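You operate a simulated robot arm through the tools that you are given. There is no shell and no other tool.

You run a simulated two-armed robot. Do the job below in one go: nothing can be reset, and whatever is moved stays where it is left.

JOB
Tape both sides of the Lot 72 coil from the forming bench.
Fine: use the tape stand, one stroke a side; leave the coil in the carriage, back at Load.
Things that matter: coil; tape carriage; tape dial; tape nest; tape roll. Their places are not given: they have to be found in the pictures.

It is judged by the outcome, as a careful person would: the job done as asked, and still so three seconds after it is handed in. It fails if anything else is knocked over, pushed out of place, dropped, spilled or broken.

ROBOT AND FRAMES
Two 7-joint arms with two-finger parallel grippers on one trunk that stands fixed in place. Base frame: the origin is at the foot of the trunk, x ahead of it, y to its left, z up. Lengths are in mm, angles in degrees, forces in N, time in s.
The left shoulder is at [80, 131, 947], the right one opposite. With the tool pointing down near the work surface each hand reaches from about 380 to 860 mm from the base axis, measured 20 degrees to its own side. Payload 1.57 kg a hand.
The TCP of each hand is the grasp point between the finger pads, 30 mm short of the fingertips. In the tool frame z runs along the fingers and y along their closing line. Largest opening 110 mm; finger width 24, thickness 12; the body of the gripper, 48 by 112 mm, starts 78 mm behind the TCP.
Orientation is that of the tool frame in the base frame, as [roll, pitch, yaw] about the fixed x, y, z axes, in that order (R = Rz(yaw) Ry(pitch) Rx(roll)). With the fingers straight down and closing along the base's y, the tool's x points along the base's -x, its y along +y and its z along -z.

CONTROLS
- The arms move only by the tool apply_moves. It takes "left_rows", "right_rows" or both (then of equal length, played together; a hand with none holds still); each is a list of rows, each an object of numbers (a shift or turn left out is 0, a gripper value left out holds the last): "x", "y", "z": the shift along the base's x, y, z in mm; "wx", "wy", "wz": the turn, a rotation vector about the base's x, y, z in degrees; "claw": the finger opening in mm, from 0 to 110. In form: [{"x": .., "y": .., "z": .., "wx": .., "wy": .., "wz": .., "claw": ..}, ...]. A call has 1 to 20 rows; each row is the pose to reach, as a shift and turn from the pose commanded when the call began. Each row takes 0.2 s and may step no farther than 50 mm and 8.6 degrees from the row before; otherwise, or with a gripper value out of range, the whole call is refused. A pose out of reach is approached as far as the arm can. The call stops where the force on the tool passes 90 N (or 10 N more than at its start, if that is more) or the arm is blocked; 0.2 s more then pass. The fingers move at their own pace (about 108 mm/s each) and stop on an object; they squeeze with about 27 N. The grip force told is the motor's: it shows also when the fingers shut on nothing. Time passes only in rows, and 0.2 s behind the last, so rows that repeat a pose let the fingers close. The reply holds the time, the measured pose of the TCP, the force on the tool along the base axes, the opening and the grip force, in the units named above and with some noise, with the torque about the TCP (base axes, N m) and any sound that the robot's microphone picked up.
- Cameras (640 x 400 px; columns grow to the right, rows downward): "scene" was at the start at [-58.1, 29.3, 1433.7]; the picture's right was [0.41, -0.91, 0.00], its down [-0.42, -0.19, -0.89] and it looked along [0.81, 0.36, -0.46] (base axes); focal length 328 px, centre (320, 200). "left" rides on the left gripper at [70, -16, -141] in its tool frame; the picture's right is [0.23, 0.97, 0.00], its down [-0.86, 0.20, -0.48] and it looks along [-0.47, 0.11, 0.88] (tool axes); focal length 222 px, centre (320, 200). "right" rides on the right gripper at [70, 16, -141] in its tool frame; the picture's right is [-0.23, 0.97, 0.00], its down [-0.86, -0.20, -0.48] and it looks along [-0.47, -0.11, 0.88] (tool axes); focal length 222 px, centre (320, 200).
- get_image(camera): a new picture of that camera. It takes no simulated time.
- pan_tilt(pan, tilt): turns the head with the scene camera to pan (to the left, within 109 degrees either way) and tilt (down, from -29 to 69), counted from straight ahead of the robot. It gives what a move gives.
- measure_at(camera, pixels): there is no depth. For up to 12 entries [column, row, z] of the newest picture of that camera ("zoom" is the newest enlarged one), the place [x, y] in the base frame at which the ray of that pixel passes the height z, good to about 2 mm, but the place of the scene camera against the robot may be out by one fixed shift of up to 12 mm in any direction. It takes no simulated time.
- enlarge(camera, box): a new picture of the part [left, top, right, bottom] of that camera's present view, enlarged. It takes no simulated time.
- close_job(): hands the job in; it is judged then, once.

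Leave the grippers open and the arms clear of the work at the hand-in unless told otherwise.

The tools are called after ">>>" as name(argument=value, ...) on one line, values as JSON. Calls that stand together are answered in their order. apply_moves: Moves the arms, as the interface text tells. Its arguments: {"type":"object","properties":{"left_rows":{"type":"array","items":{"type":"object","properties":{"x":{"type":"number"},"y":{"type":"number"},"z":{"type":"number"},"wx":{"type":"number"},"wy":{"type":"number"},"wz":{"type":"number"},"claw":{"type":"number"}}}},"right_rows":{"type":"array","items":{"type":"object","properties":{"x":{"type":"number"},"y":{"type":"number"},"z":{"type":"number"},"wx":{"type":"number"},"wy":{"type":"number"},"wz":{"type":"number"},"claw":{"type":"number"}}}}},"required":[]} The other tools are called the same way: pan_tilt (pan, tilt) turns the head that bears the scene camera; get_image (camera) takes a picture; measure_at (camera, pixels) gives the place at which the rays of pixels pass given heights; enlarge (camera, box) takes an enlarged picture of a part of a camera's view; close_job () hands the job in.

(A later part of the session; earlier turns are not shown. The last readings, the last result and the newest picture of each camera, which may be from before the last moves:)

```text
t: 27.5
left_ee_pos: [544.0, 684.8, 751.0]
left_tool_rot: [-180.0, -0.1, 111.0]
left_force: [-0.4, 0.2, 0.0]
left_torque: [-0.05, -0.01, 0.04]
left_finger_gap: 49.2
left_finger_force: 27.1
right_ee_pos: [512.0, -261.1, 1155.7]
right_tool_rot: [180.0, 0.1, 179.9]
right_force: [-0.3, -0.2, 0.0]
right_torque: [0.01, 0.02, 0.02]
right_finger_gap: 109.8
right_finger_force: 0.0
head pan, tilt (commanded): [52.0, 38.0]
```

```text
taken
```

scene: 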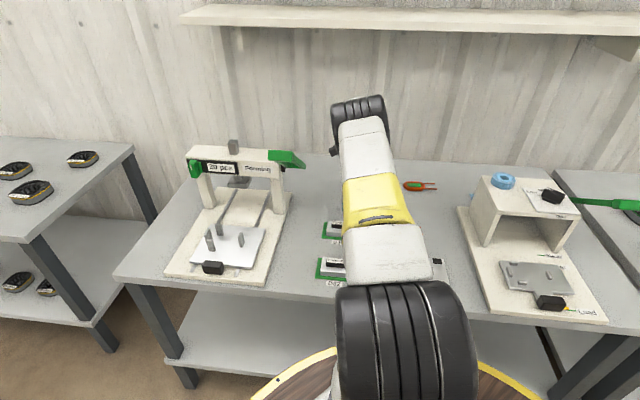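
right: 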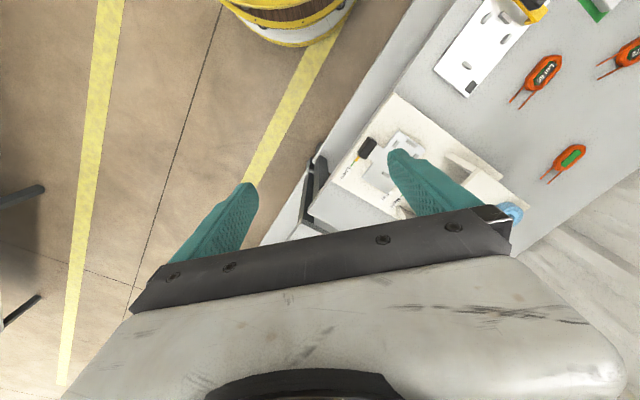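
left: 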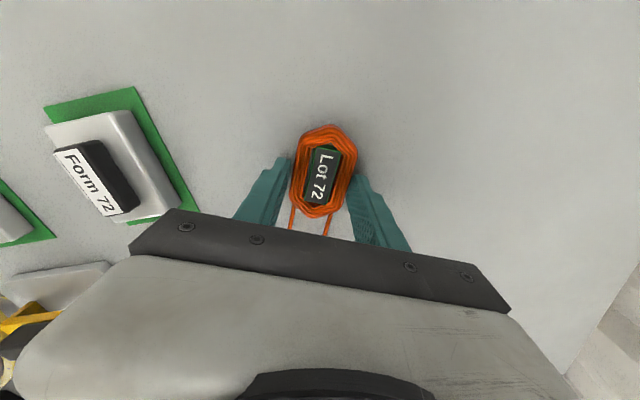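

The coil is held: gap 49.2 mm at 27 N. I'll lift it 110 mm straight up and check it in the hand.

>>> apply_moves(left_rows=[{"z": 10}, {"z": 30}, {"z": 60}, {"z": 90}, {"z": 110}])

>>> enlarge(camera="left", box=[210, 90, 450, 250])

```text
t: 28.7
left_ee_pos: [545.2, 683.8, 860.6]
left_tool_rot: [-180.0, 0.0, 111.1]
left_force: [0.2, 0.4, -1.6]
left_torque: [0.0, 0.0, 0.01]
left_finger_gap: 48.9
left_finger_force: 27.1
right_ee_pos: [511.5, -261.1, 1155.2]
right_tool_rot: [179.9, 0.0, -180.0]
right_force: [-0.1, 0.1, -0.8]
right_torque: [-0.01, 0.04, 0.06]
right_finger_gap: 109.7
right_finger_force: 0.1
head pan, tilt (commanded): [52.0, 38.0]
```

```text
2.50 times, centred on (330, 170) of left
```

zoom: 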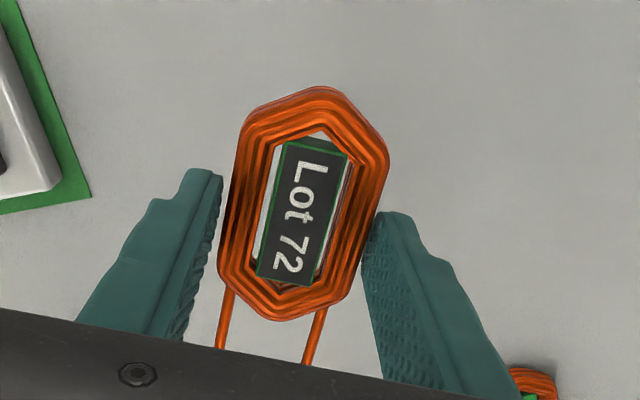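

The coil is securely in hand and hangs level. I'll measure where it sits relative to the TCP.

>>> measure_at(camera="zoom", pixels=[[320, 87, 838], [285, 319, 838], [302, 222, 838], [245, 130, 838], [219, 262, 838], [389, 160, 838], [357, 285, 838], [320, 87, 832], [285, 319, 832]])

>>> get_image(camera="scene")

```text
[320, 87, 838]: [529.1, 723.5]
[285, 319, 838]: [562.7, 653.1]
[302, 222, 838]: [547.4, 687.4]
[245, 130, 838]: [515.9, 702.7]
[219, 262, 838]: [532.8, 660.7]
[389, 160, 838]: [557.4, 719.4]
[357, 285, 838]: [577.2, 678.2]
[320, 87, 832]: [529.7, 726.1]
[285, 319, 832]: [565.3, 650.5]
```

```text
taken
```

scene: 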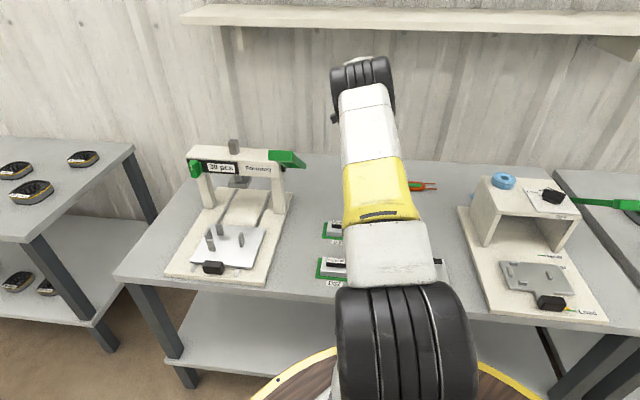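

The coil sits within a few mm of the TCP, axis aligned with the fingers. Next I'll carry it at z≈960 along −y, then in front of the stand, turning +24° so the leads will point to the single peg at the right of the nest. I'll stop to the right of the nest to view it.

>>> apply_moves(left_rows=[{"y": -20, "z": 20}, {"y": -55, "z": 45}, {"y": -95, "z": 70}, {"y": -138, "z": 90}, {"y": -181, "z": 100}, {"y": -224, "z": 100, "wz": 3}, {"y": -267, "z": 100, "wz": 6}, {"y": -310, "z": 100, "wz": 9}, {"x": 0, "y": -350, "z": 100, "wz": 12}, {"x": 28, "y": -383, "z": 100, "wz": 15}, {"x": 56, "y": -416, "z": 100, "wz": 18}, {"x": 84, "y": -450, "z": 100, "wz": 21}, {"x": 112, "y": -484, "z": 100, "wz": 24}, {"x": 140, "y": -518, "z": 100, "wz": 24}, {"x": 168, "y": -552, "z": 90, "wz": 24}, {"x": 190, "y": -585, "z": 70, "wz": 24}, {"x": 190, "y": -585, "z": 60, "wz": 24}])

>>> get_image(camera="left")

>>> get_image(camera="scene")

```text
t: 32.3
left_ee_pos: [735.3, 100.1, 921.7]
left_tool_rot: [179.9, 0.0, 135.0]
left_force: [-0.5, 0.0, -1.9]
left_torque: [0.02, -0.01, -0.01]
left_finger_gap: 49.0
left_finger_force: 27.2
right_ee_pos: [511.4, -262.3, 1155.3]
right_tool_rot: [179.9, 0.0, -180.0]
right_force: [-0.2, 1.0, 0.3]
right_torque: [-0.01, 0.0, 0.04]
right_finger_gap: 110.0
right_finger_force: 0.0
head pan, tilt (commanded): [52.0, 38.0]
```

```text
taken
```

left: 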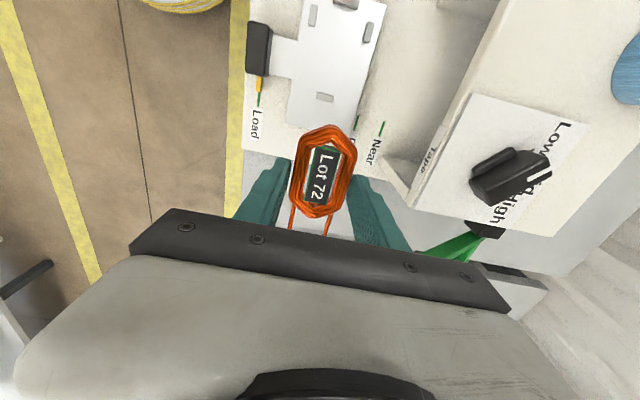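

```text
taken
```

scene: 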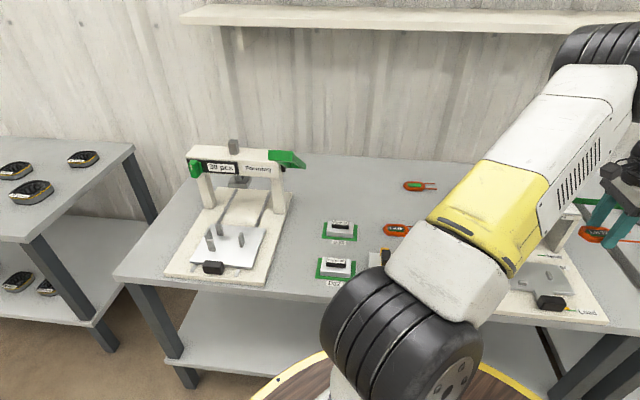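

The nest is in view: handle (258,55), single peg at (323,97), the three others further up. The dial is also visible here. I'll enlarge both.

>>> enlarge(camera="left", box=[420, 80, 620, 270])

>>> enlarge(camera="left", box=[230, 0, 430, 125])

>>> measure_at(camera="left", pixels=[[323, 97, 745], [258, 87, 730], [381, 128, 722], [355, 130, 722]])

```text
2.11 times, centred on (520, 175) of left
```

zoom: 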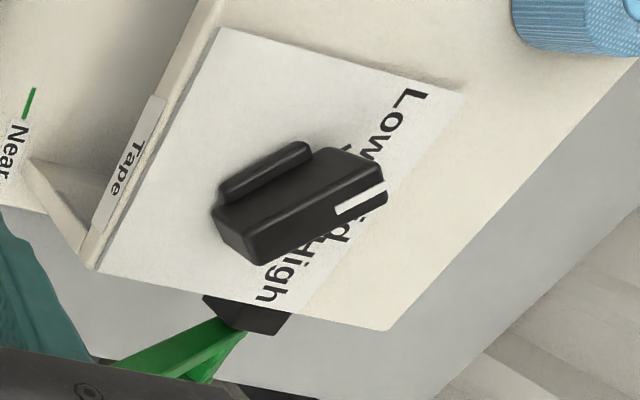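

```text
3.20 times, centred on (330, 62) of left
```

zoom: 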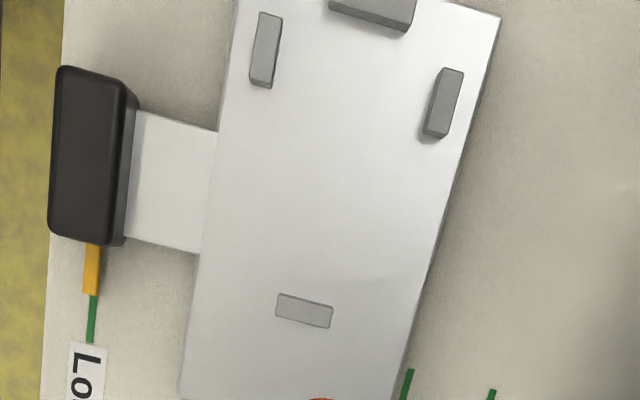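

```text
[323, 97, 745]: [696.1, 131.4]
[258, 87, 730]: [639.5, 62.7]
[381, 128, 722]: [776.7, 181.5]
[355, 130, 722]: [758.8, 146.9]
```

I'll measure the dial's labels, knob ends and index line to see which setting the knob points to, and the nest pegs through this enlarged picture.

>>> measure_at(camera="zoom", pixels=[[303, 313, 745], [277, 305, 745], [333, 317, 745], [265, 45, 745], [442, 100, 745], [372, 15, 745], [445, 70, 745], [252, 83, 745], [92, 297, 730], [410, 370, 722], [492, 392, 722]])

>>> measure_at(camera="left", pixels=[[555.5, 137, 852], [503.4, 208.2, 852], [533, 186, 852], [532, 150, 852], [527, 179.5, 892], [552, 170.5, 892], [475, 187, 892], [545, 165, 892], [499, 202, 892], [550, 175, 892]])

```text
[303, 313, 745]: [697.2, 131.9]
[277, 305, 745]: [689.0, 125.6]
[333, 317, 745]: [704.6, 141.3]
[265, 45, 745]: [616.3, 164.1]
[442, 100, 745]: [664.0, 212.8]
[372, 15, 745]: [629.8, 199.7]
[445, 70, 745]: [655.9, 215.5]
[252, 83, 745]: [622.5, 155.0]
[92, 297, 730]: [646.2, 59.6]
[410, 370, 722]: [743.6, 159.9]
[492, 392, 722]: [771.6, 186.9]
```

```text
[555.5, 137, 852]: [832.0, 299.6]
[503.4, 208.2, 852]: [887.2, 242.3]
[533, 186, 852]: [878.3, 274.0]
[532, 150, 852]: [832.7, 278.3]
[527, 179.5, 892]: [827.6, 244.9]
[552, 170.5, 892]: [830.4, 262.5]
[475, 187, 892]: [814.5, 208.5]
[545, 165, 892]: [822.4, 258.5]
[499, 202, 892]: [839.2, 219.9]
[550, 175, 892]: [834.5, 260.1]
```

The dial does point at Low, and I'm leaving it. The nest axis runs at exactly 135°, centred near (661.5, 166.5), with peg tops at roughly z≈757. There's about ±4 mm of clearance around the coil. I'll move over the nest at TCP z≈840 and look again.

>>> apply_moves(left_rows=[{"x": -24, "y": 21, "z": 0}, {"x": -48, "y": 42, "z": 0}, {"x": -72, "y": 63, "z": 0}, {"x": -72, "y": 63, "z": -40}, {"x": -72, "y": 63, "z": -80}, {"x": -72, "y": 63, "z": -80}])

>>> get_image(camera="left")

>>> pan_tilt(pan=15, tilt=42)

>>> get_image(camera="scene")

```text
t: 33.7
left_ee_pos: [661.9, 163.7, 842.7]
left_tool_rot: [180.0, 0.0, 135.0]
left_force: [0.0, 0.2, -1.2]
left_torque: [-0.01, -0.04, 0.0]
left_finger_gap: 49.0
left_finger_force: 26.7
right_ee_pos: [512.8, -261.2, 1155.1]
right_tool_rot: [-180.0, 0.0, -180.0]
right_force: [-0.3, 0.0, 0.9]
right_torque: [0.02, 0.0, 0.0]
right_finger_gap: 110.0
right_finger_force: 0.1
head pan, tilt (commanded): [52.0, 38.0]
```

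```text
taken
```

left: 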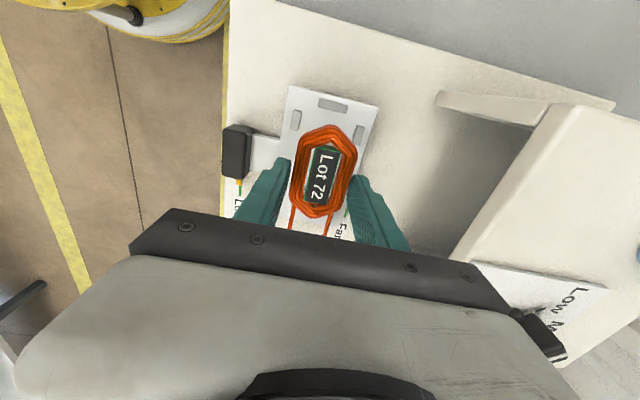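

```text
t: 34.7
left_ee_pos: [663.5, 163.1, 842.4]
left_tool_rot: [-179.9, -0.1, 135.1]
left_force: [0.3, 0.1, -1.4]
left_torque: [0.02, 0.03, 0.0]
left_finger_gap: 49.0
left_finger_force: 27.3
right_ee_pos: [511.5, -261.4, 1155.1]
right_tool_rot: [-180.0, 0.0, -179.9]
right_force: [-0.1, -0.3, 0.7]
right_torque: [0.03, -0.05, -0.01]
right_finger_gap: 110.1
right_finger_force: 0.0
head pan, tilt (commanded): [15.0, 42.0]
```

```text
taken
```

scene: 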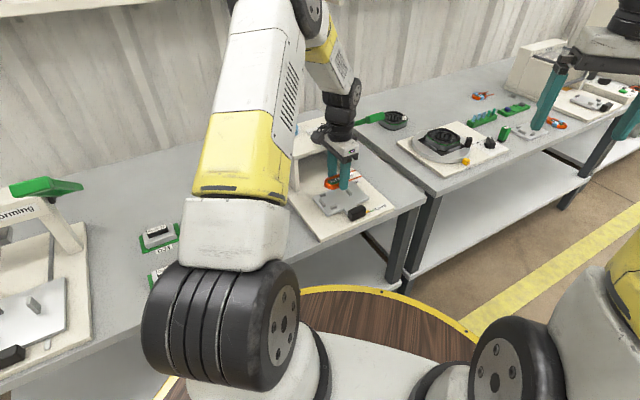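

I see pegs A (295,120), B (333,103) and C (358,133) around the coil's rounded end, and the coil looks in line. I'll enlarge both views to check alignment before lowering.

>>> enlarge(camera="left", box=[250, 75, 410, 245])

>>> enlarge(camera="scene", box=[290, 140, 400, 230])

>>> measure_at(camera="left", pixels=[[295, 118, 757], [333, 103, 757], [358, 133, 757], [295, 118, 750], [333, 103, 750], [358, 133, 750]])

```text
2.35 times, centred on (330, 160) of left
```

zoom: 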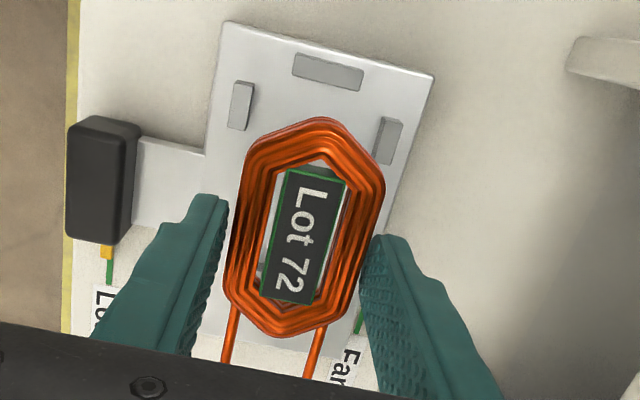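

```text
4.44 times, centred on (345, 185) of scene
```

zoom: 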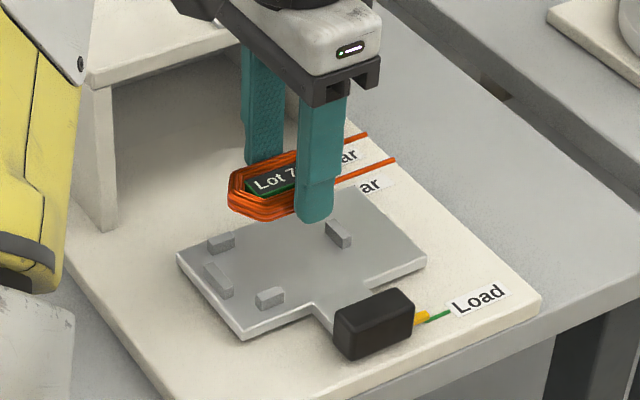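

```text
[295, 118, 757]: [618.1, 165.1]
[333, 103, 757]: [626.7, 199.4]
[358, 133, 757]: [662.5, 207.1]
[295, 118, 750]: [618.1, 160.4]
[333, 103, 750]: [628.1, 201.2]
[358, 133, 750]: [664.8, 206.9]
```

The coil and nest line up to within about a millimetre (axis n≈584 for both). I'll lower to TCP z≈794, just above the peg tops, and check.

>>> apply_moves(left_rows=[{"z": -20}, {"z": -38}, {"z": -48}, {"z": -48}])

>>> enlarge(camera="left", box=[250, 75, 410, 245])

>>> enlarge(camera="scene", box=[290, 140, 400, 230])

```text
t: 35.7
left_ee_pos: [662.4, 163.3, 792.8]
left_tool_rot: [-180.0, -0.1, 134.9]
left_force: [0.2, -0.3, -1.7]
left_torque: [0.03, 0.01, 0.0]
left_finger_gap: 49.0
left_finger_force: 27.0
right_ee_pos: [511.7, -262.4, 1155.6]
right_tool_rot: [-179.9, 0.0, -179.9]
right_force: [-0.1, -0.3, 0.8]
right_torque: [0.02, 0.0, -0.02]
right_finger_gap: 109.9
right_finger_force: 0.1
head pan, tilt (commanded): [15.0, 42.0]
```

```text
2.35 times, centred on (330, 160) of left
```

zoom: 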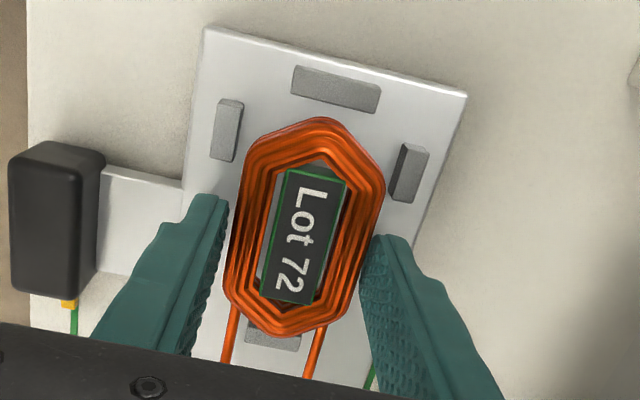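

```text
4.44 times, centred on (345, 185) of scene
```

zoom: 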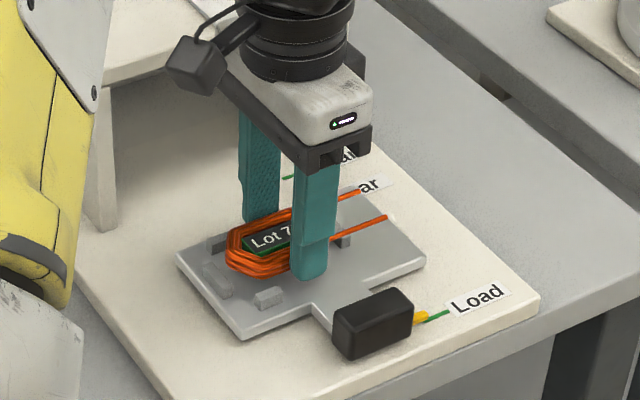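

The coil sits evenly between the pegs, with the right-hand peg between the leads. I'll shift 1 mm toward the right peg and lower in small steps until contact.

>>> apply_moves(left_rows=[{"x": 1, "y": -0.5, "z": -3}, {"x": 1, "y": -0.5, "z": -6}, {"x": 1, "y": -0.5, "z": -9}, {"x": 1, "y": -0.5, "z": -9}])

>>> enlarge(camera="left", box=[250, 75, 410, 245])

>>> enlarge(camera="scene", box=[290, 140, 400, 230])

```text
t: 36.7
left_ee_pos: [663.9, 163.0, 783.7]
left_tool_rot: [-179.9, 0.1, 135.0]
left_force: [0.0, -0.3, -1.4]
left_torque: [0.03, 0.0, 0.03]
left_finger_gap: 49.3
left_finger_force: 26.9
right_ee_pos: [512.0, -261.4, 1155.0]
right_tool_rot: [-180.0, 0.0, -179.9]
right_force: [0.1, 0.3, -0.1]
right_torque: [-0.03, -0.03, -0.01]
right_finger_gap: 109.9
right_finger_force: 0.0
head pan, tilt (commanded): [15.0, 42.0]
```

```text
2.35 times, centred on (330, 160) of left
```

zoom: 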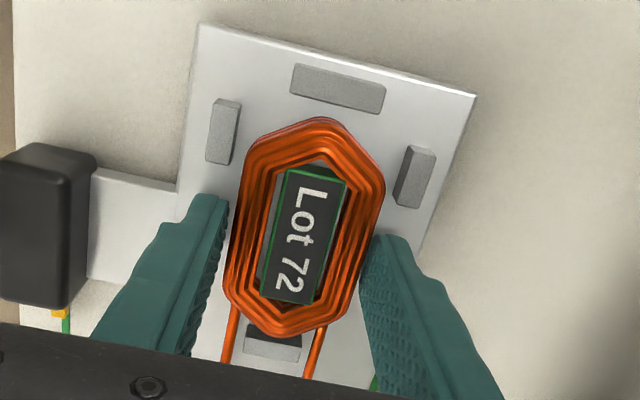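

```text
4.44 times, centred on (345, 185) of scene
```

zoom: 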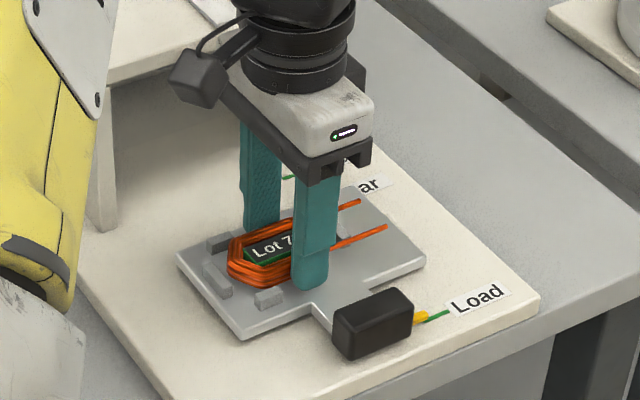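

There's no contact yet and the alignment is good. I'll continue lowering 7 mm in small steps.

>>> apply_moves(left_rows=[{"z": -2}, {"z": -4}, {"z": -6}, {"z": -7}, {"z": -7}])

>>> enlarge(camera="left", box=[250, 75, 410, 245])

>>> enlarge(camera="scene", box=[290, 140, 400, 230])

```text
t: 37.9
left_ee_pos: [664.6, 163.8, 782.4]
left_tool_rot: [179.5, 0.3, 135.1]
left_force: [-9.6, 8.2, 65.9]
left_torque: [-0.42, 2.2, -0.82]
left_finger_gap: 49.2
left_finger_force: 27.4
right_ee_pos: [510.1, -262.1, 1155.2]
right_tool_rot: [-180.0, 0.1, -180.0]
right_force: [0.0, 0.1, 0.0]
right_torque: [0.0, 0.02, 0.03]
right_finger_gap: 109.7
right_finger_force: 0.0
head pan, tilt (commanded): [15.0, 42.0]
```

```text
2.35 times, centred on (330, 160) of left
```

zoom: 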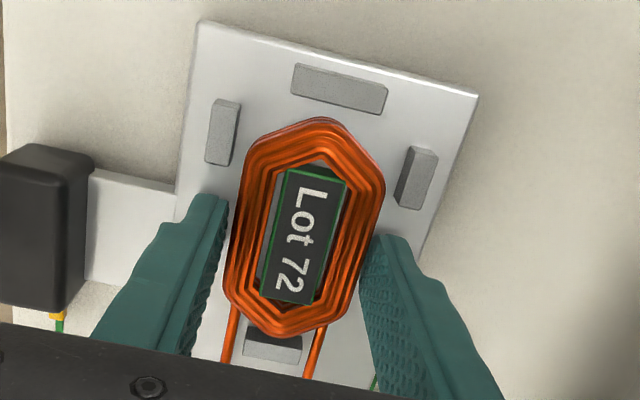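

```text
4.44 times, centred on (345, 185) of scene
```

zoom: 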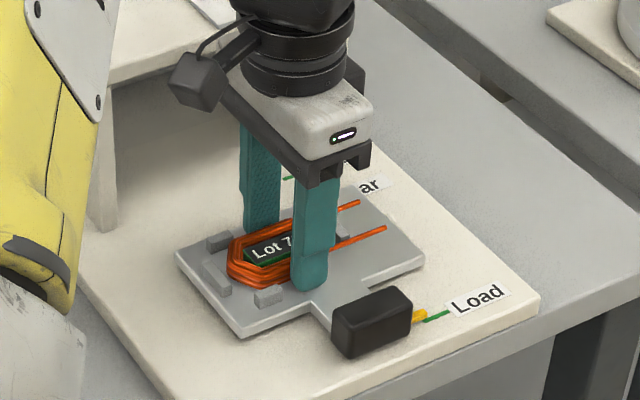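

Contact: 66 N at TCP z≈782, so the coil is resting on the carriage plate (z≈751), with no peg under it. I'll relieve the push, open only to 62 mm (the handle is close on the near side), and lift straight up.

>>> apply_moves(left_rows=[{"z": 4}, {"z": 5.5}, {"z": 5.5, "claw": 54}, {"z": 5.5, "claw": 62}, {"z": 5.5, "claw": 62}])

>>> enlarge(camera="left", box=[250, 75, 410, 245])

>>> enlarge(camera="scene", box=[290, 140, 400, 230])

```text
t: 39.1
left_ee_pos: [662.7, 162.5, 782.3]
left_tool_rot: [-180.0, -0.2, 135.0]
left_force: [0.1, -1.0, 0.2]
left_torque: [0.0, 0.0, -0.02]
left_finger_gap: 62.0
left_finger_force: 0.0
right_ee_pos: [511.8, -261.2, 1155.0]
right_tool_rot: [179.9, 0.0, -180.0]
right_force: [0.1, 0.0, 0.0]
right_torque: [0.03, 0.02, 0.02]
right_finger_gap: 110.0
right_finger_force: 0.1
head pan, tilt (commanded): [15.0, 42.0]
```

```text
2.35 times, centred on (330, 160) of left
```

zoom: 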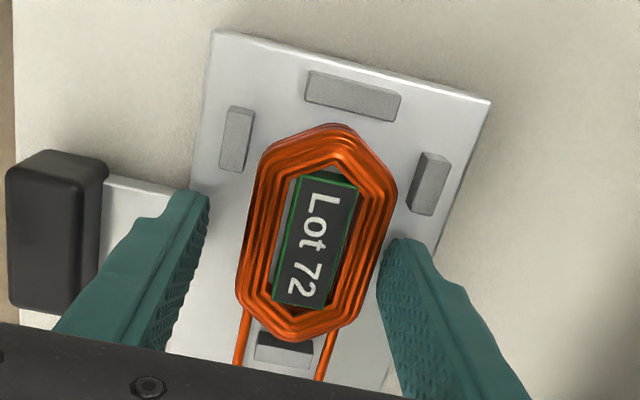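

```text
4.44 times, centred on (345, 185) of scene
```

zoom: 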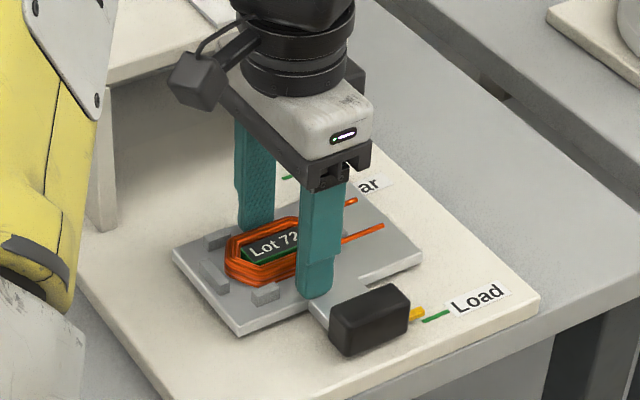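

Released: gap 62 mm with no force. I'll lift straight up and check the coil and carriage.

>>> apply_moves(left_rows=[{"z": 10}, {"z": 30}, {"z": 60}, {"z": 100}, {"z": 140}])

>>> get_image(camera="left")

>>> enlarge(camera="scene", box=[290, 140, 400, 230])

```text
t: 40.3
left_ee_pos: [664.5, 162.0, 923.3]
left_tool_rot: [-180.0, -0.2, 135.0]
left_force: [0.4, -0.1, -0.5]
left_torque: [-0.01, 0.04, 0.01]
left_finger_gap: 61.9
left_finger_force: 0.1
right_ee_pos: [511.9, -262.3, 1155.4]
right_tool_rot: [-180.0, 0.0, 180.0]
right_force: [0.7, -0.2, -0.2]
right_torque: [-0.04, 0.03, 0.0]
right_finger_gap: 109.7
right_finger_force: 0.1
head pan, tilt (commanded): [15.0, 42.0]
```

```text
taken
```

left: 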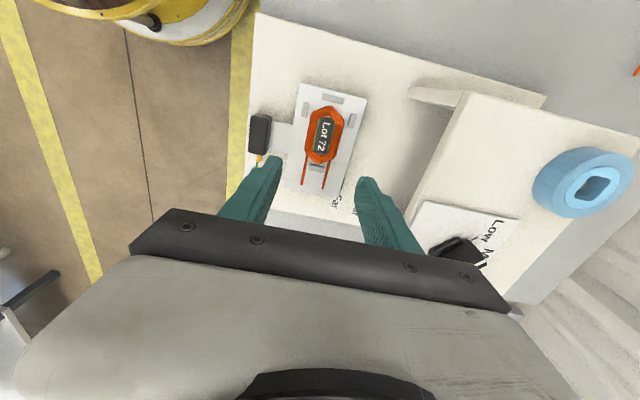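

```text
4.44 times, centred on (345, 185) of scene
```

zoom: 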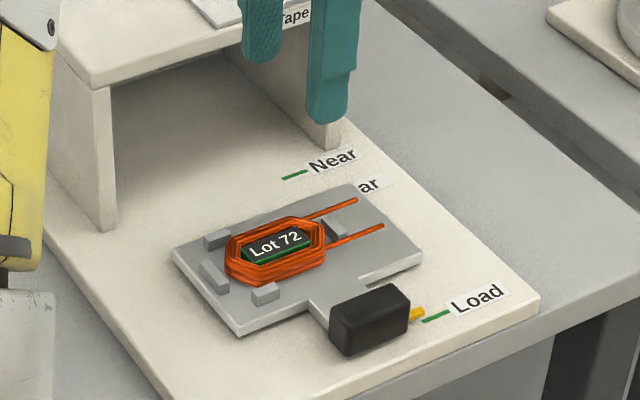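

The coil rests in the nest with the right peg between its leads. The carriage has slid inward about 3 mm (yellow pointer slightly past the Load line), which I'll restore at the end. I'll look closer from above.

>>> enlarge(camera="left", box=[240, 70, 390, 215])

>>> measure_at(camera="left", pixels=[[257, 127, 770], [257, 127, 780], [262, 163, 735], [324, 135, 765], [333, 98, 760], [307, 109, 760], [350, 120, 760], [317, 168, 760]])

```text
2.76 times, centred on (315, 142) of left
```

zoom: 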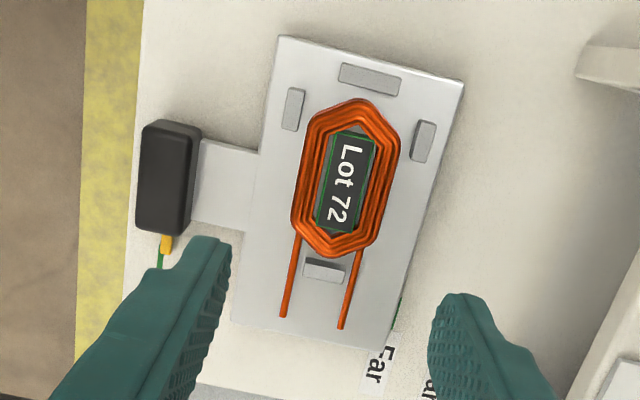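

```text
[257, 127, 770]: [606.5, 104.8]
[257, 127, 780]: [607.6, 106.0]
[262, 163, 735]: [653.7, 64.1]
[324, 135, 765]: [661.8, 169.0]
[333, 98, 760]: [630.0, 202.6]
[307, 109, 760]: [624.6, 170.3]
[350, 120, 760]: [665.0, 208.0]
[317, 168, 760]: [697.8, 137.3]
```

The coil is well seated. I measured the marks in bench coordinates: Far is 136 mm and Near about 174 mm inward of Load. Before operating, I need the lever's exact shape, so I'll back the left hand off to the left (turning it +90° for the handle grip later) and bring the right hand, tilted outward, to look at the lever.

>>> apply_moves(left_rows=[{"x": -10, "y": 10, "z": 20, "wz": 8, "claw": 80}, {"x": -20, "y": 28, "z": 35, "wz": 16}, {"x": -30, "y": 48, "z": 45, "wz": 24}, {"x": -40, "y": 68, "z": 50, "wz": 32}, {"x": -50, "y": 88, "z": 55, "wz": 40}, {"x": -60, "y": 108, "z": 60, "wz": 48}, {"x": -70, "y": 128, "z": 60, "wz": 56}, {"x": -80, "y": 148, "z": 60, "wz": 64}, {"x": -90, "y": 168, "z": 60, "wz": 72}, {"x": -100, "y": 188, "z": 60, "wz": 80}, {"x": -105, "y": 198, "z": 60, "wz": 90}], right_rows=[{"x": 0}, {"x": 0}, {"x": 0}, {"x": 30, "y": 34, "z": -12, "wy": -5}, {"x": 60, "y": 68, "z": -24, "wy": -10}, {"x": 90, "y": 102, "z": -36, "wy": -15}, {"x": 120, "y": 136, "z": -48, "wy": -20}, {"x": 150, "y": 170, "z": -60, "wy": -25}, {"x": 180, "y": 204, "z": -72, "wy": -30}, {"x": 210, "y": 238, "z": -84, "wy": -35}, {"x": 240, "y": 270, "z": -95, "wy": -40}])

>>> get_image(camera="right")

>>> get_image(camera="scene")

```text
refused: row 11 steps farther than a row can; nothing moved
```

```text
taken
```

right: 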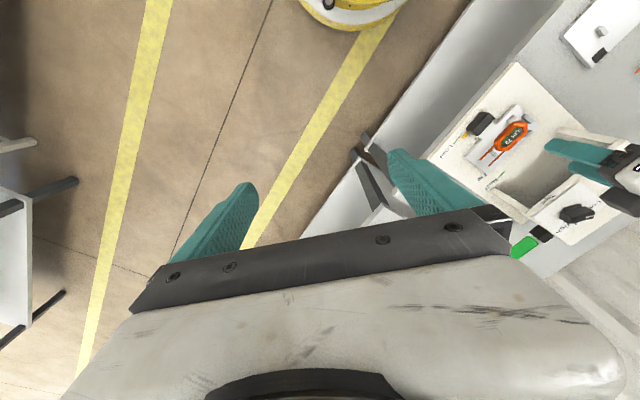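

```text
taken
```

scene: 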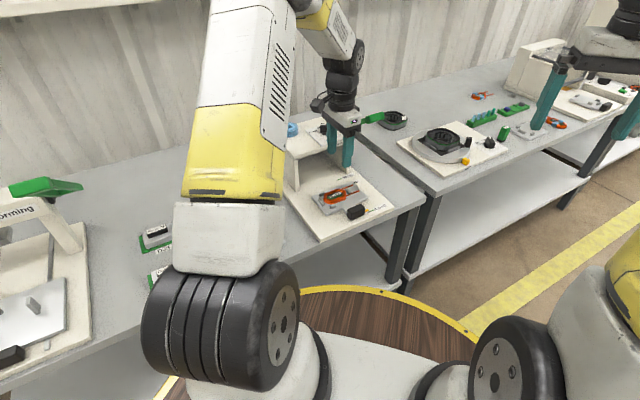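

The last row turned too far in one step, so nothing moved. I'll resend with even 8.2° steps.

>>> apply_moves(left_rows=[{"x": -10, "y": 10, "z": 20, "wz": 8, "claw": 80}, {"x": -20, "y": 28, "z": 35, "wz": 16}, {"x": -30, "y": 48, "z": 45, "wz": 24}, {"x": -40, "y": 68, "z": 50, "wz": 32}, {"x": -50, "y": 88, "z": 55, "wz": 40}, {"x": -60, "y": 108, "z": 60, "wz": 48}, {"x": -70, "y": 128, "z": 60, "wz": 56}, {"x": -80, "y": 148, "z": 60, "wz": 64}, {"x": -90, "y": 168, "z": 60, "wz": 72}, {"x": -100, "y": 188, "z": 60, "wz": 80}, {"x": -105, "y": 198, "z": 60, "wz": 85}, {"x": -105, "y": 198, "z": 60, "wz": 90}], right_rows=[{"x": 0}, {"x": 0}, {"x": 0}, {"x": 0}, {"x": 30, "y": 34, "z": -12, "wy": -5}, {"x": 60, "y": 68, "z": -24, "wy": -10}, {"x": 90, "y": 102, "z": -36, "wy": -15}, {"x": 120, "y": 136, "z": -48, "wy": -20}, {"x": 150, "y": 170, "z": -60, "wy": -25}, {"x": 180, "y": 204, "z": -72, "wy": -30}, {"x": 210, "y": 238, "z": -84, "wy": -35}, {"x": 240, "y": 270, "z": -95, "wy": -40}])

>>> get_image(camera="right")

>>> get_image(camera="scene")

```text
t: 42.9
left_ee_pos: [557.7, 360.2, 983.0]
left_tool_rot: [180.0, 0.0, -134.9]
left_force: [-0.1, 0.1, 0.5]
left_torque: [0.05, 0.02, -0.01]
left_finger_gap: 79.8
left_finger_force: 0.0
right_ee_pos: [752.2, 8.6, 1059.3]
right_tool_rot: [-180.0, 40.1, 179.8]
right_force: [-0.6, -0.6, 0.4]
right_torque: [-0.01, -0.02, 0.05]
right_finger_gap: 110.0
right_finger_force: 0.1
head pan, tilt (commanded): [15.0, 42.0]
```

```text
taken
```

right: 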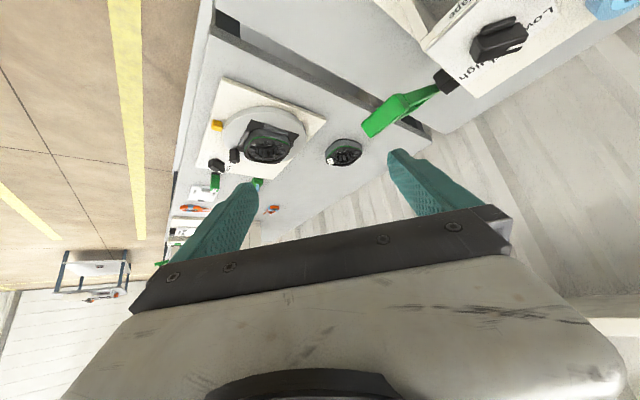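

```text
taken
```

scene: 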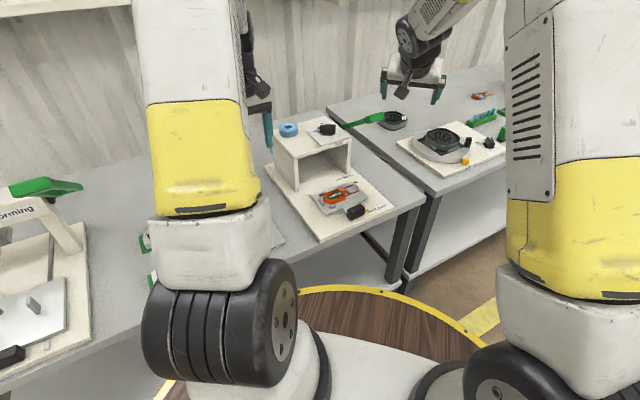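

The lever is in view: black pivot block at (445,82), green block end at (385,115). I'll enlarge both views and measure.

>>> enlarge(camera="right", box=[340, 50, 500, 160])

>>> measure_at(camera="right", pixels=[[385, 115, 880], [385, 115, 900], [385, 115, 920], [385, 115, 940], [445, 82, 840], [445, 82, 860], [435, 88, 860], [405, 97, 900], [500, 38, 895]])

>>> enlarge(camera="scene", box=[300, 90, 420, 165])

>>> measure_at(camera="zoom", pixels=[[415, 150, 880], [415, 150, 900], [415, 150, 920], [415, 150, 940]])

```text
3.64 times, centred on (420, 105) of right
```

zoom: 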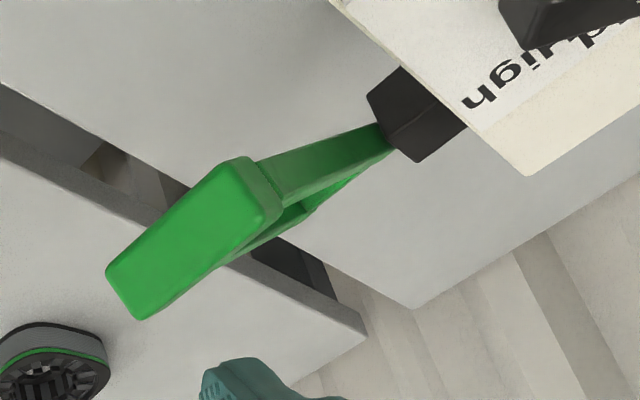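

```text
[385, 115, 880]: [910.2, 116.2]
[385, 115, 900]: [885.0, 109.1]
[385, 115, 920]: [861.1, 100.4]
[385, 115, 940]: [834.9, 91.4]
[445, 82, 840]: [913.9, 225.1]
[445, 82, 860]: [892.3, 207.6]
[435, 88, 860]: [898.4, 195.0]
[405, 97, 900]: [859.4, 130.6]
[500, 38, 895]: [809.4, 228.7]
```

```text
5.33 times, centred on (360, 128) of scene
```

zoom: 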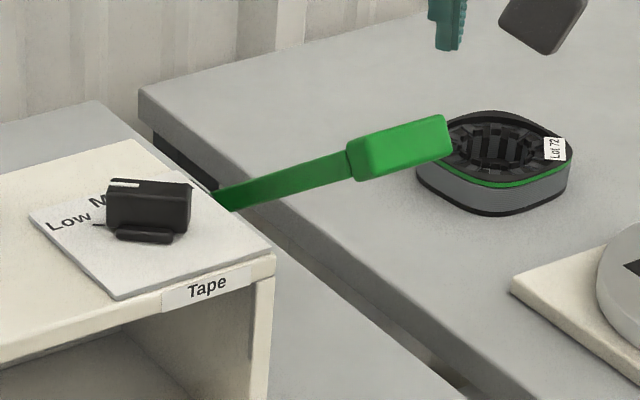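

```text
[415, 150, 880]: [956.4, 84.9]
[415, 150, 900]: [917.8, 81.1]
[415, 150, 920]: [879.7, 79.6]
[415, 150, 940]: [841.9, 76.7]
```

I'll measure the ends of the lever block and the hub to find the lever's direction and slope.

>>> measure_at(camera="right", pixels=[[402, 102, 920], [402, 102, 930], [367.3, 131, 945], [367.3, 131, 955], [435, 84, 850], [446, 94, 850], [432.4, 76, 850], [438.7, 88, 850], [438.7, 88, 860]])

>>> enlarge(camera="scene", box=[300, 90, 420, 165])

>>> measure_at(camera="zoom", pixels=[[360, 155, 920], [360, 155, 930], [440, 130, 945], [440, 130, 955], [222, 200, 850], [222, 200, 860]])

```text
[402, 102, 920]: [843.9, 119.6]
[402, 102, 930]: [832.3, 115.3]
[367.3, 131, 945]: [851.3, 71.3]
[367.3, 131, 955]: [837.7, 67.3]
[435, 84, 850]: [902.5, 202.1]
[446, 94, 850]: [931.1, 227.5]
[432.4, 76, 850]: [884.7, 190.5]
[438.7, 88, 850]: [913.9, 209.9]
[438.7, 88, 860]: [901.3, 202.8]
```

```text
5.33 times, centred on (360, 128) of scene
```

zoom: 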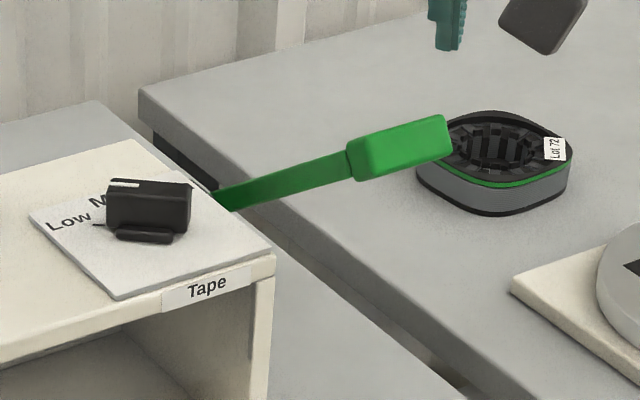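

```text
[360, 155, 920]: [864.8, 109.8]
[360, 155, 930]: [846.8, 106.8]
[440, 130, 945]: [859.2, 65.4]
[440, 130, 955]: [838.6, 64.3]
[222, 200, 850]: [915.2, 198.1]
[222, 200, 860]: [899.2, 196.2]
```

Triangulating both ends shows the lever as a crank. Its bar rises from a hub at about (926,217,840) toward the front, and its green handle runs sideways from (834,118,930) to (861,70,936). It should swing down about the hub. Before that, the carriage must go to Far, so I'll move the right hand well aside, then bring the left hand over the carriage handle near (606,104).

>>> apply_moves(right_rows=[{"x": -10, "y": -42, "z": 4}, {"x": -20, "y": -84, "z": 8}, {"x": -30, "y": -126, "z": 12}, {"x": -40, "y": -168, "z": 16}, {"x": -50, "y": -210, "z": 20}])

>>> apply_moves(left_rows=[{"x": 8, "y": -43, "z": -10}, {"x": 16, "y": -86, "z": -20}, {"x": 24, "y": -129, "z": -35}, {"x": 32, "y": -172, "z": -55}, {"x": 40, "y": -215, "z": -70}, {"x": 49, "y": -256, "z": -85}, {"x": 49, "y": -256, "z": -100}])

>>> get_image(camera="left")

>>> get_image(camera="scene")

```text
t: 44.1
left_ee_pos: [559.5, 360.2, 982.4]
left_tool_rot: [180.0, 0.0, -135.0]
left_force: [0.1, 0.4, 0.8]
left_torque: [-0.04, 0.01, -0.01]
left_finger_gap: 80.0
left_finger_force: 0.1
right_ee_pos: [702.3, -199.9, 1081.9]
right_tool_rot: [-179.9, 40.0, 180.0]
right_force: [0.1, 0.4, 0.3]
right_torque: [-0.02, -0.02, -0.03]
right_finger_gap: 109.8
right_finger_force: 0.0
head pan, tilt (commanded): [15.0, 42.0]
```

```text
t: 45.7
left_ee_pos: [608.2, 104.6, 882.1]
left_tool_rot: [180.0, 0.0, -135.0]
left_force: [-0.1, -0.7, 0.6]
left_torque: [0.0, -0.01, 0.02]
left_finger_gap: 79.9
left_finger_force: 0.1
right_ee_pos: [701.5, -201.1, 1081.3]
right_tool_rot: [-180.0, 40.0, -180.0]
right_force: [-0.9, 0.2, -0.6]
right_torque: [-0.01, 0.04, 0.01]
right_finger_gap: 109.8
right_finger_force: 0.0
head pan, tilt (commanded): [15.0, 42.0]
```

```text
taken
```

left: 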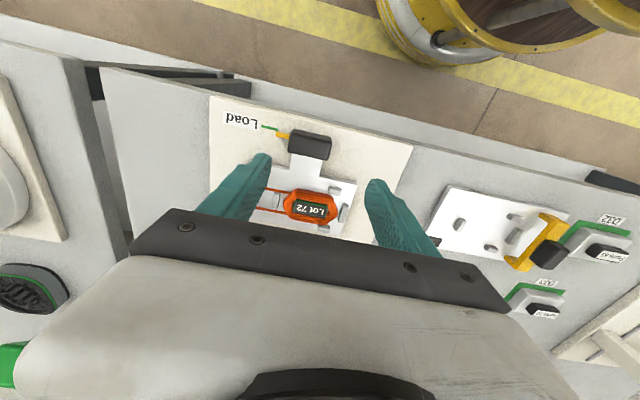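

```text
taken
```

scene: 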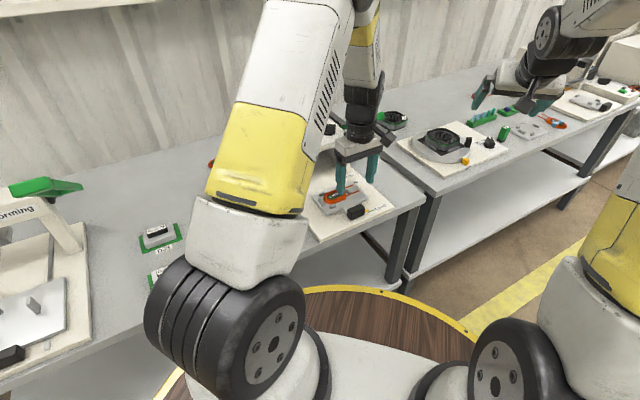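

The handle is in view at about (310,143), with the yellow pointer at (284,134) beside the Load mark. I'll enlarge and measure the handle.

>>> enlarge(camera="left", box=[220, 95, 380, 235])

>>> measure_at(camera="zoom", pixels=[[276, 110, 765], [386, 135, 765], [330, 112, 765], [318, 145, 765], [235, 100, 735], [180, 80, 732], [300, 113, 765], [378, 175, 765]])

>>> enlarge(camera="scene", box=[290, 140, 400, 230])

```text
2.86 times, centred on (300, 165) of left
```

zoom: 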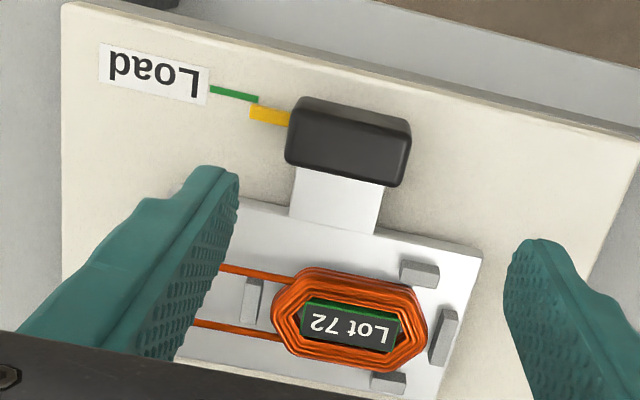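

```text
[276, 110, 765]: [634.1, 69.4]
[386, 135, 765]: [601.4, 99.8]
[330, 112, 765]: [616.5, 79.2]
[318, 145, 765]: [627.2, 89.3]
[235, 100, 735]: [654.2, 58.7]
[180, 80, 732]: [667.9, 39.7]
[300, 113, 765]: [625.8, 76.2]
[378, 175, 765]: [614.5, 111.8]
```

```text
4.44 times, centred on (345, 185) of scene
```

zoom: 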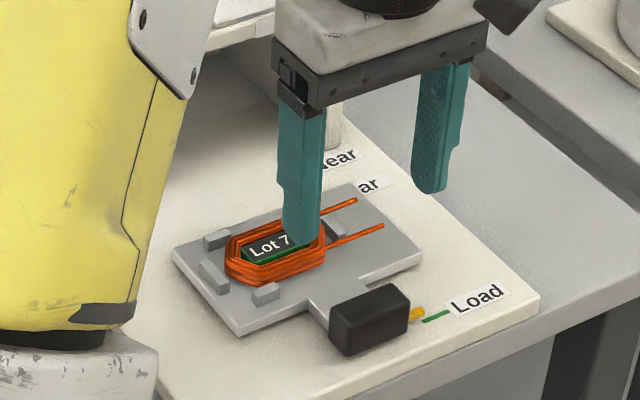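

I'll check the handle's height using its front-left vertical edge in the scene view (bottom about (348.4,219.2), top about (347.7,209.3)), and the board's surface.

>>> measure_at(camera="scene", pixels=[[348.4, 219.2, 732], [348.4, 219.2, 740], [347.7, 209.3, 755], [347.7, 209.3, 765], [347.7, 209.3, 775], [363.5, 213.5, 755], [363.5, 213.5, 765], [365.5, 214.5, 735], [369, 210.6, 745], [384, 205, 732], [315.8, 239.5, 732]])

>>> enlarge(camera="scene", box=[330, 190, 390, 230])

```text
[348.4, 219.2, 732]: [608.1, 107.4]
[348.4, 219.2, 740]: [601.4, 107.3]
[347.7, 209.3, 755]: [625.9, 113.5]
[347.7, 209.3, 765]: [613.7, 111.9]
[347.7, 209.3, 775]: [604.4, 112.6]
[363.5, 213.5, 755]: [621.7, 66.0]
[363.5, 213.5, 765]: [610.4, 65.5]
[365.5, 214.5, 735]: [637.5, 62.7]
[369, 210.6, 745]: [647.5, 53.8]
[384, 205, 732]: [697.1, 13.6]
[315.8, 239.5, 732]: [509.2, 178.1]
```

```text
10.00 times, centred on (360, 210) of scene
```

zoom: 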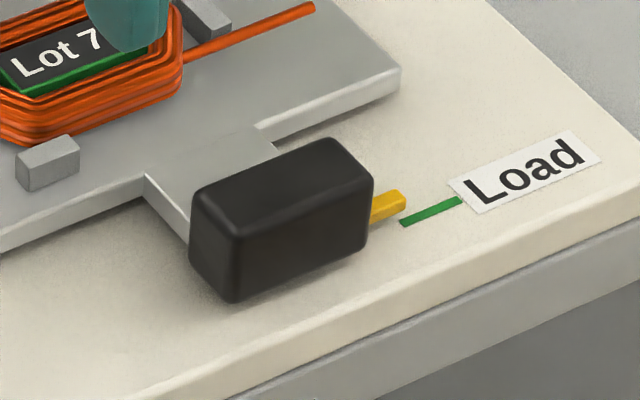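

The handle is about 50 mm long (r), with its top at about z 761 and the pointer's top at about 752. I'll grip it by its two ends with tips at z≈754, slightly toward the robot for roof clearance. First I'll lower to TCP z≈800.

>>> apply_moves(left_rows=[{"x": 4, "y": -11, "z": -25}, {"x": 4, "y": -11, "z": -55}, {"x": 4, "y": -11, "z": -82}, {"x": 4, "y": -11, "z": -82}])

>>> enlarge(camera="left", box=[200, 80, 440, 250])

>>> enlarge(camera="scene", box=[320, 175, 400, 230])

```text
t: 46.7
left_ee_pos: [610.7, 94.2, 800.5]
left_tool_rot: [179.9, 0.0, -134.9]
left_force: [0.8, -0.9, 0.3]
left_torque: [0.01, 0.03, -0.04]
left_finger_gap: 79.8
left_finger_force: 0.1
right_ee_pos: [701.9, -201.0, 1082.0]
right_tool_rot: [-179.9, 40.0, 180.0]
right_force: [-0.1, 0.6, 0.5]
right_torque: [0.0, 0.0, 0.02]
right_finger_gap: 109.9
right_finger_force: 0.1
head pan, tilt (commanded): [15.0, 42.0]
```

```text
2.35 times, centred on (320, 165) of left
```

zoom: 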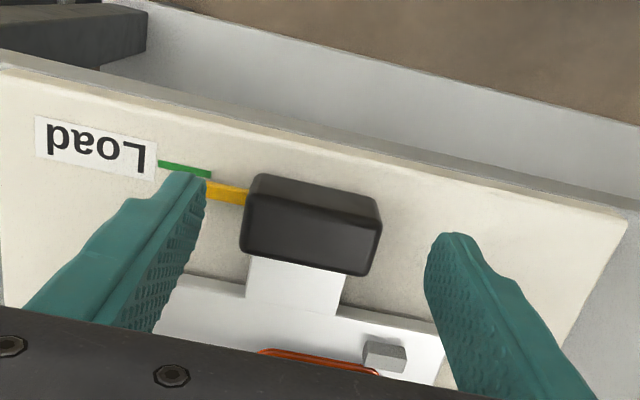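

```text
7.27 times, centred on (360, 202) of scene
```

zoom: 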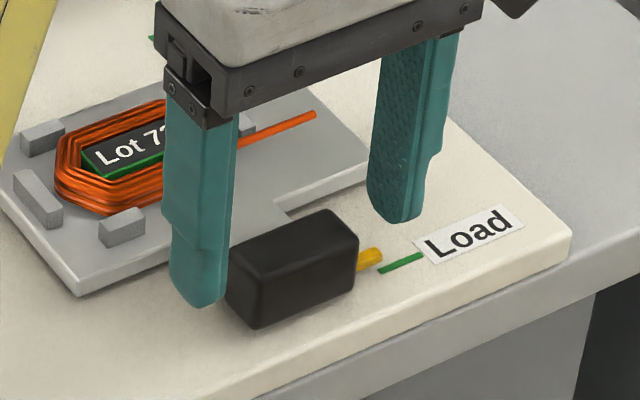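

The fingers straddle the handle evenly. I'll lower to TCP z≈784 in small steps.

>>> apply_moves(left_rows=[{"x": 1, "z": -6}, {"x": 1, "z": -11}, {"x": 1, "z": -15}, {"x": 1, "z": -16}, {"x": 1, "z": -16}])

>>> enlarge(camera="left", box=[200, 80, 440, 250])

>>> enlarge(camera="scene", box=[320, 175, 400, 230])

```text
t: 47.9
left_ee_pos: [612.8, 94.3, 785.6]
left_tool_rot: [-180.0, 0.0, -134.9]
left_force: [0.1, -0.7, -0.6]
left_torque: [-0.01, 0.01, -0.01]
left_finger_gap: 80.1
left_finger_force: 0.1
right_ee_pos: [701.4, -201.1, 1081.1]
right_tool_rot: [-179.9, 40.0, 180.0]
right_force: [-0.2, -0.8, 0.7]
right_torque: [0.01, 0.01, 0.02]
right_finger_gap: 110.0
right_finger_force: 0.0
head pan, tilt (commanded): [15.0, 42.0]
```

```text
2.35 times, centred on (320, 165) of left
```

zoom: 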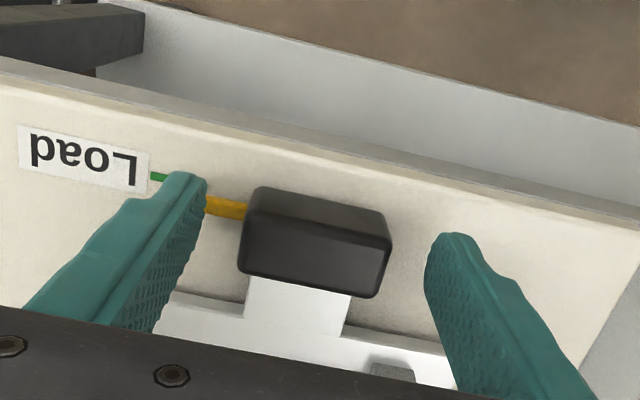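

```text
7.27 times, centred on (360, 202) of scene
```

zoom: 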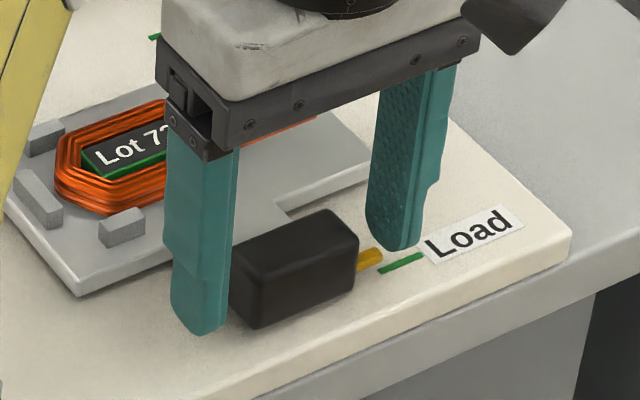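

There's no contact yet, and the tips are beside the handle's ends and above the pointer. I'll close on the handle.

>>> apply_moves(left_rows=[{"claw": 65}, {"claw": 52}, {"claw": 40}, {"claw": 40}, {"claw": 40}])

>>> enlarge(camera="left", box=[200, 80, 440, 250])

>>> enlarge(camera="scene", box=[320, 175, 400, 230])

```text
t: 49.1
left_ee_pos: [614.0, 93.5, 785.0]
left_tool_rot: [-179.9, 0.0, -135.0]
left_force: [6.6, -5.3, -3.5]
left_torque: [-0.19, -0.58, 0.13]
left_finger_gap: 49.9
left_finger_force: 44.8
right_ee_pos: [703.0, -200.3, 1082.0]
right_tool_rot: [179.9, 40.0, -180.0]
right_force: [0.1, -1.1, -0.7]
right_torque: [-0.03, 0.01, -0.01]
right_finger_gap: 109.7
right_finger_force: 0.1
head pan, tilt (commanded): [15.0, 42.0]
```

```text
2.35 times, centred on (320, 165) of left
```

zoom: 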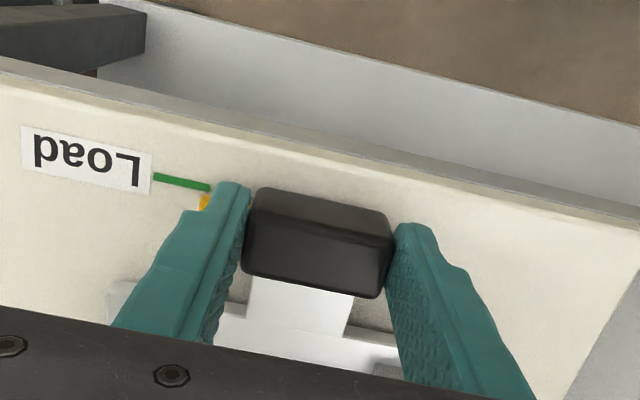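

```text
7.27 times, centred on (360, 202) of scene
```

zoom: 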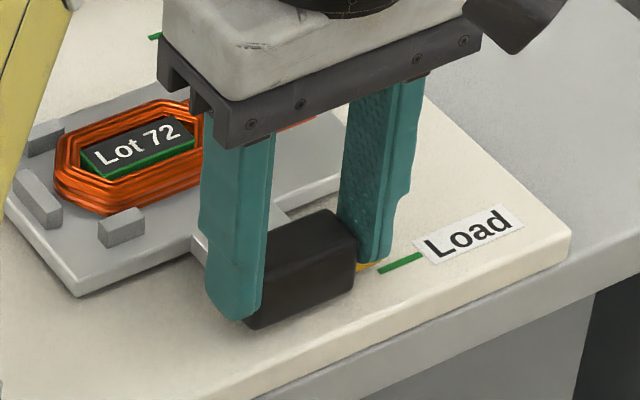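

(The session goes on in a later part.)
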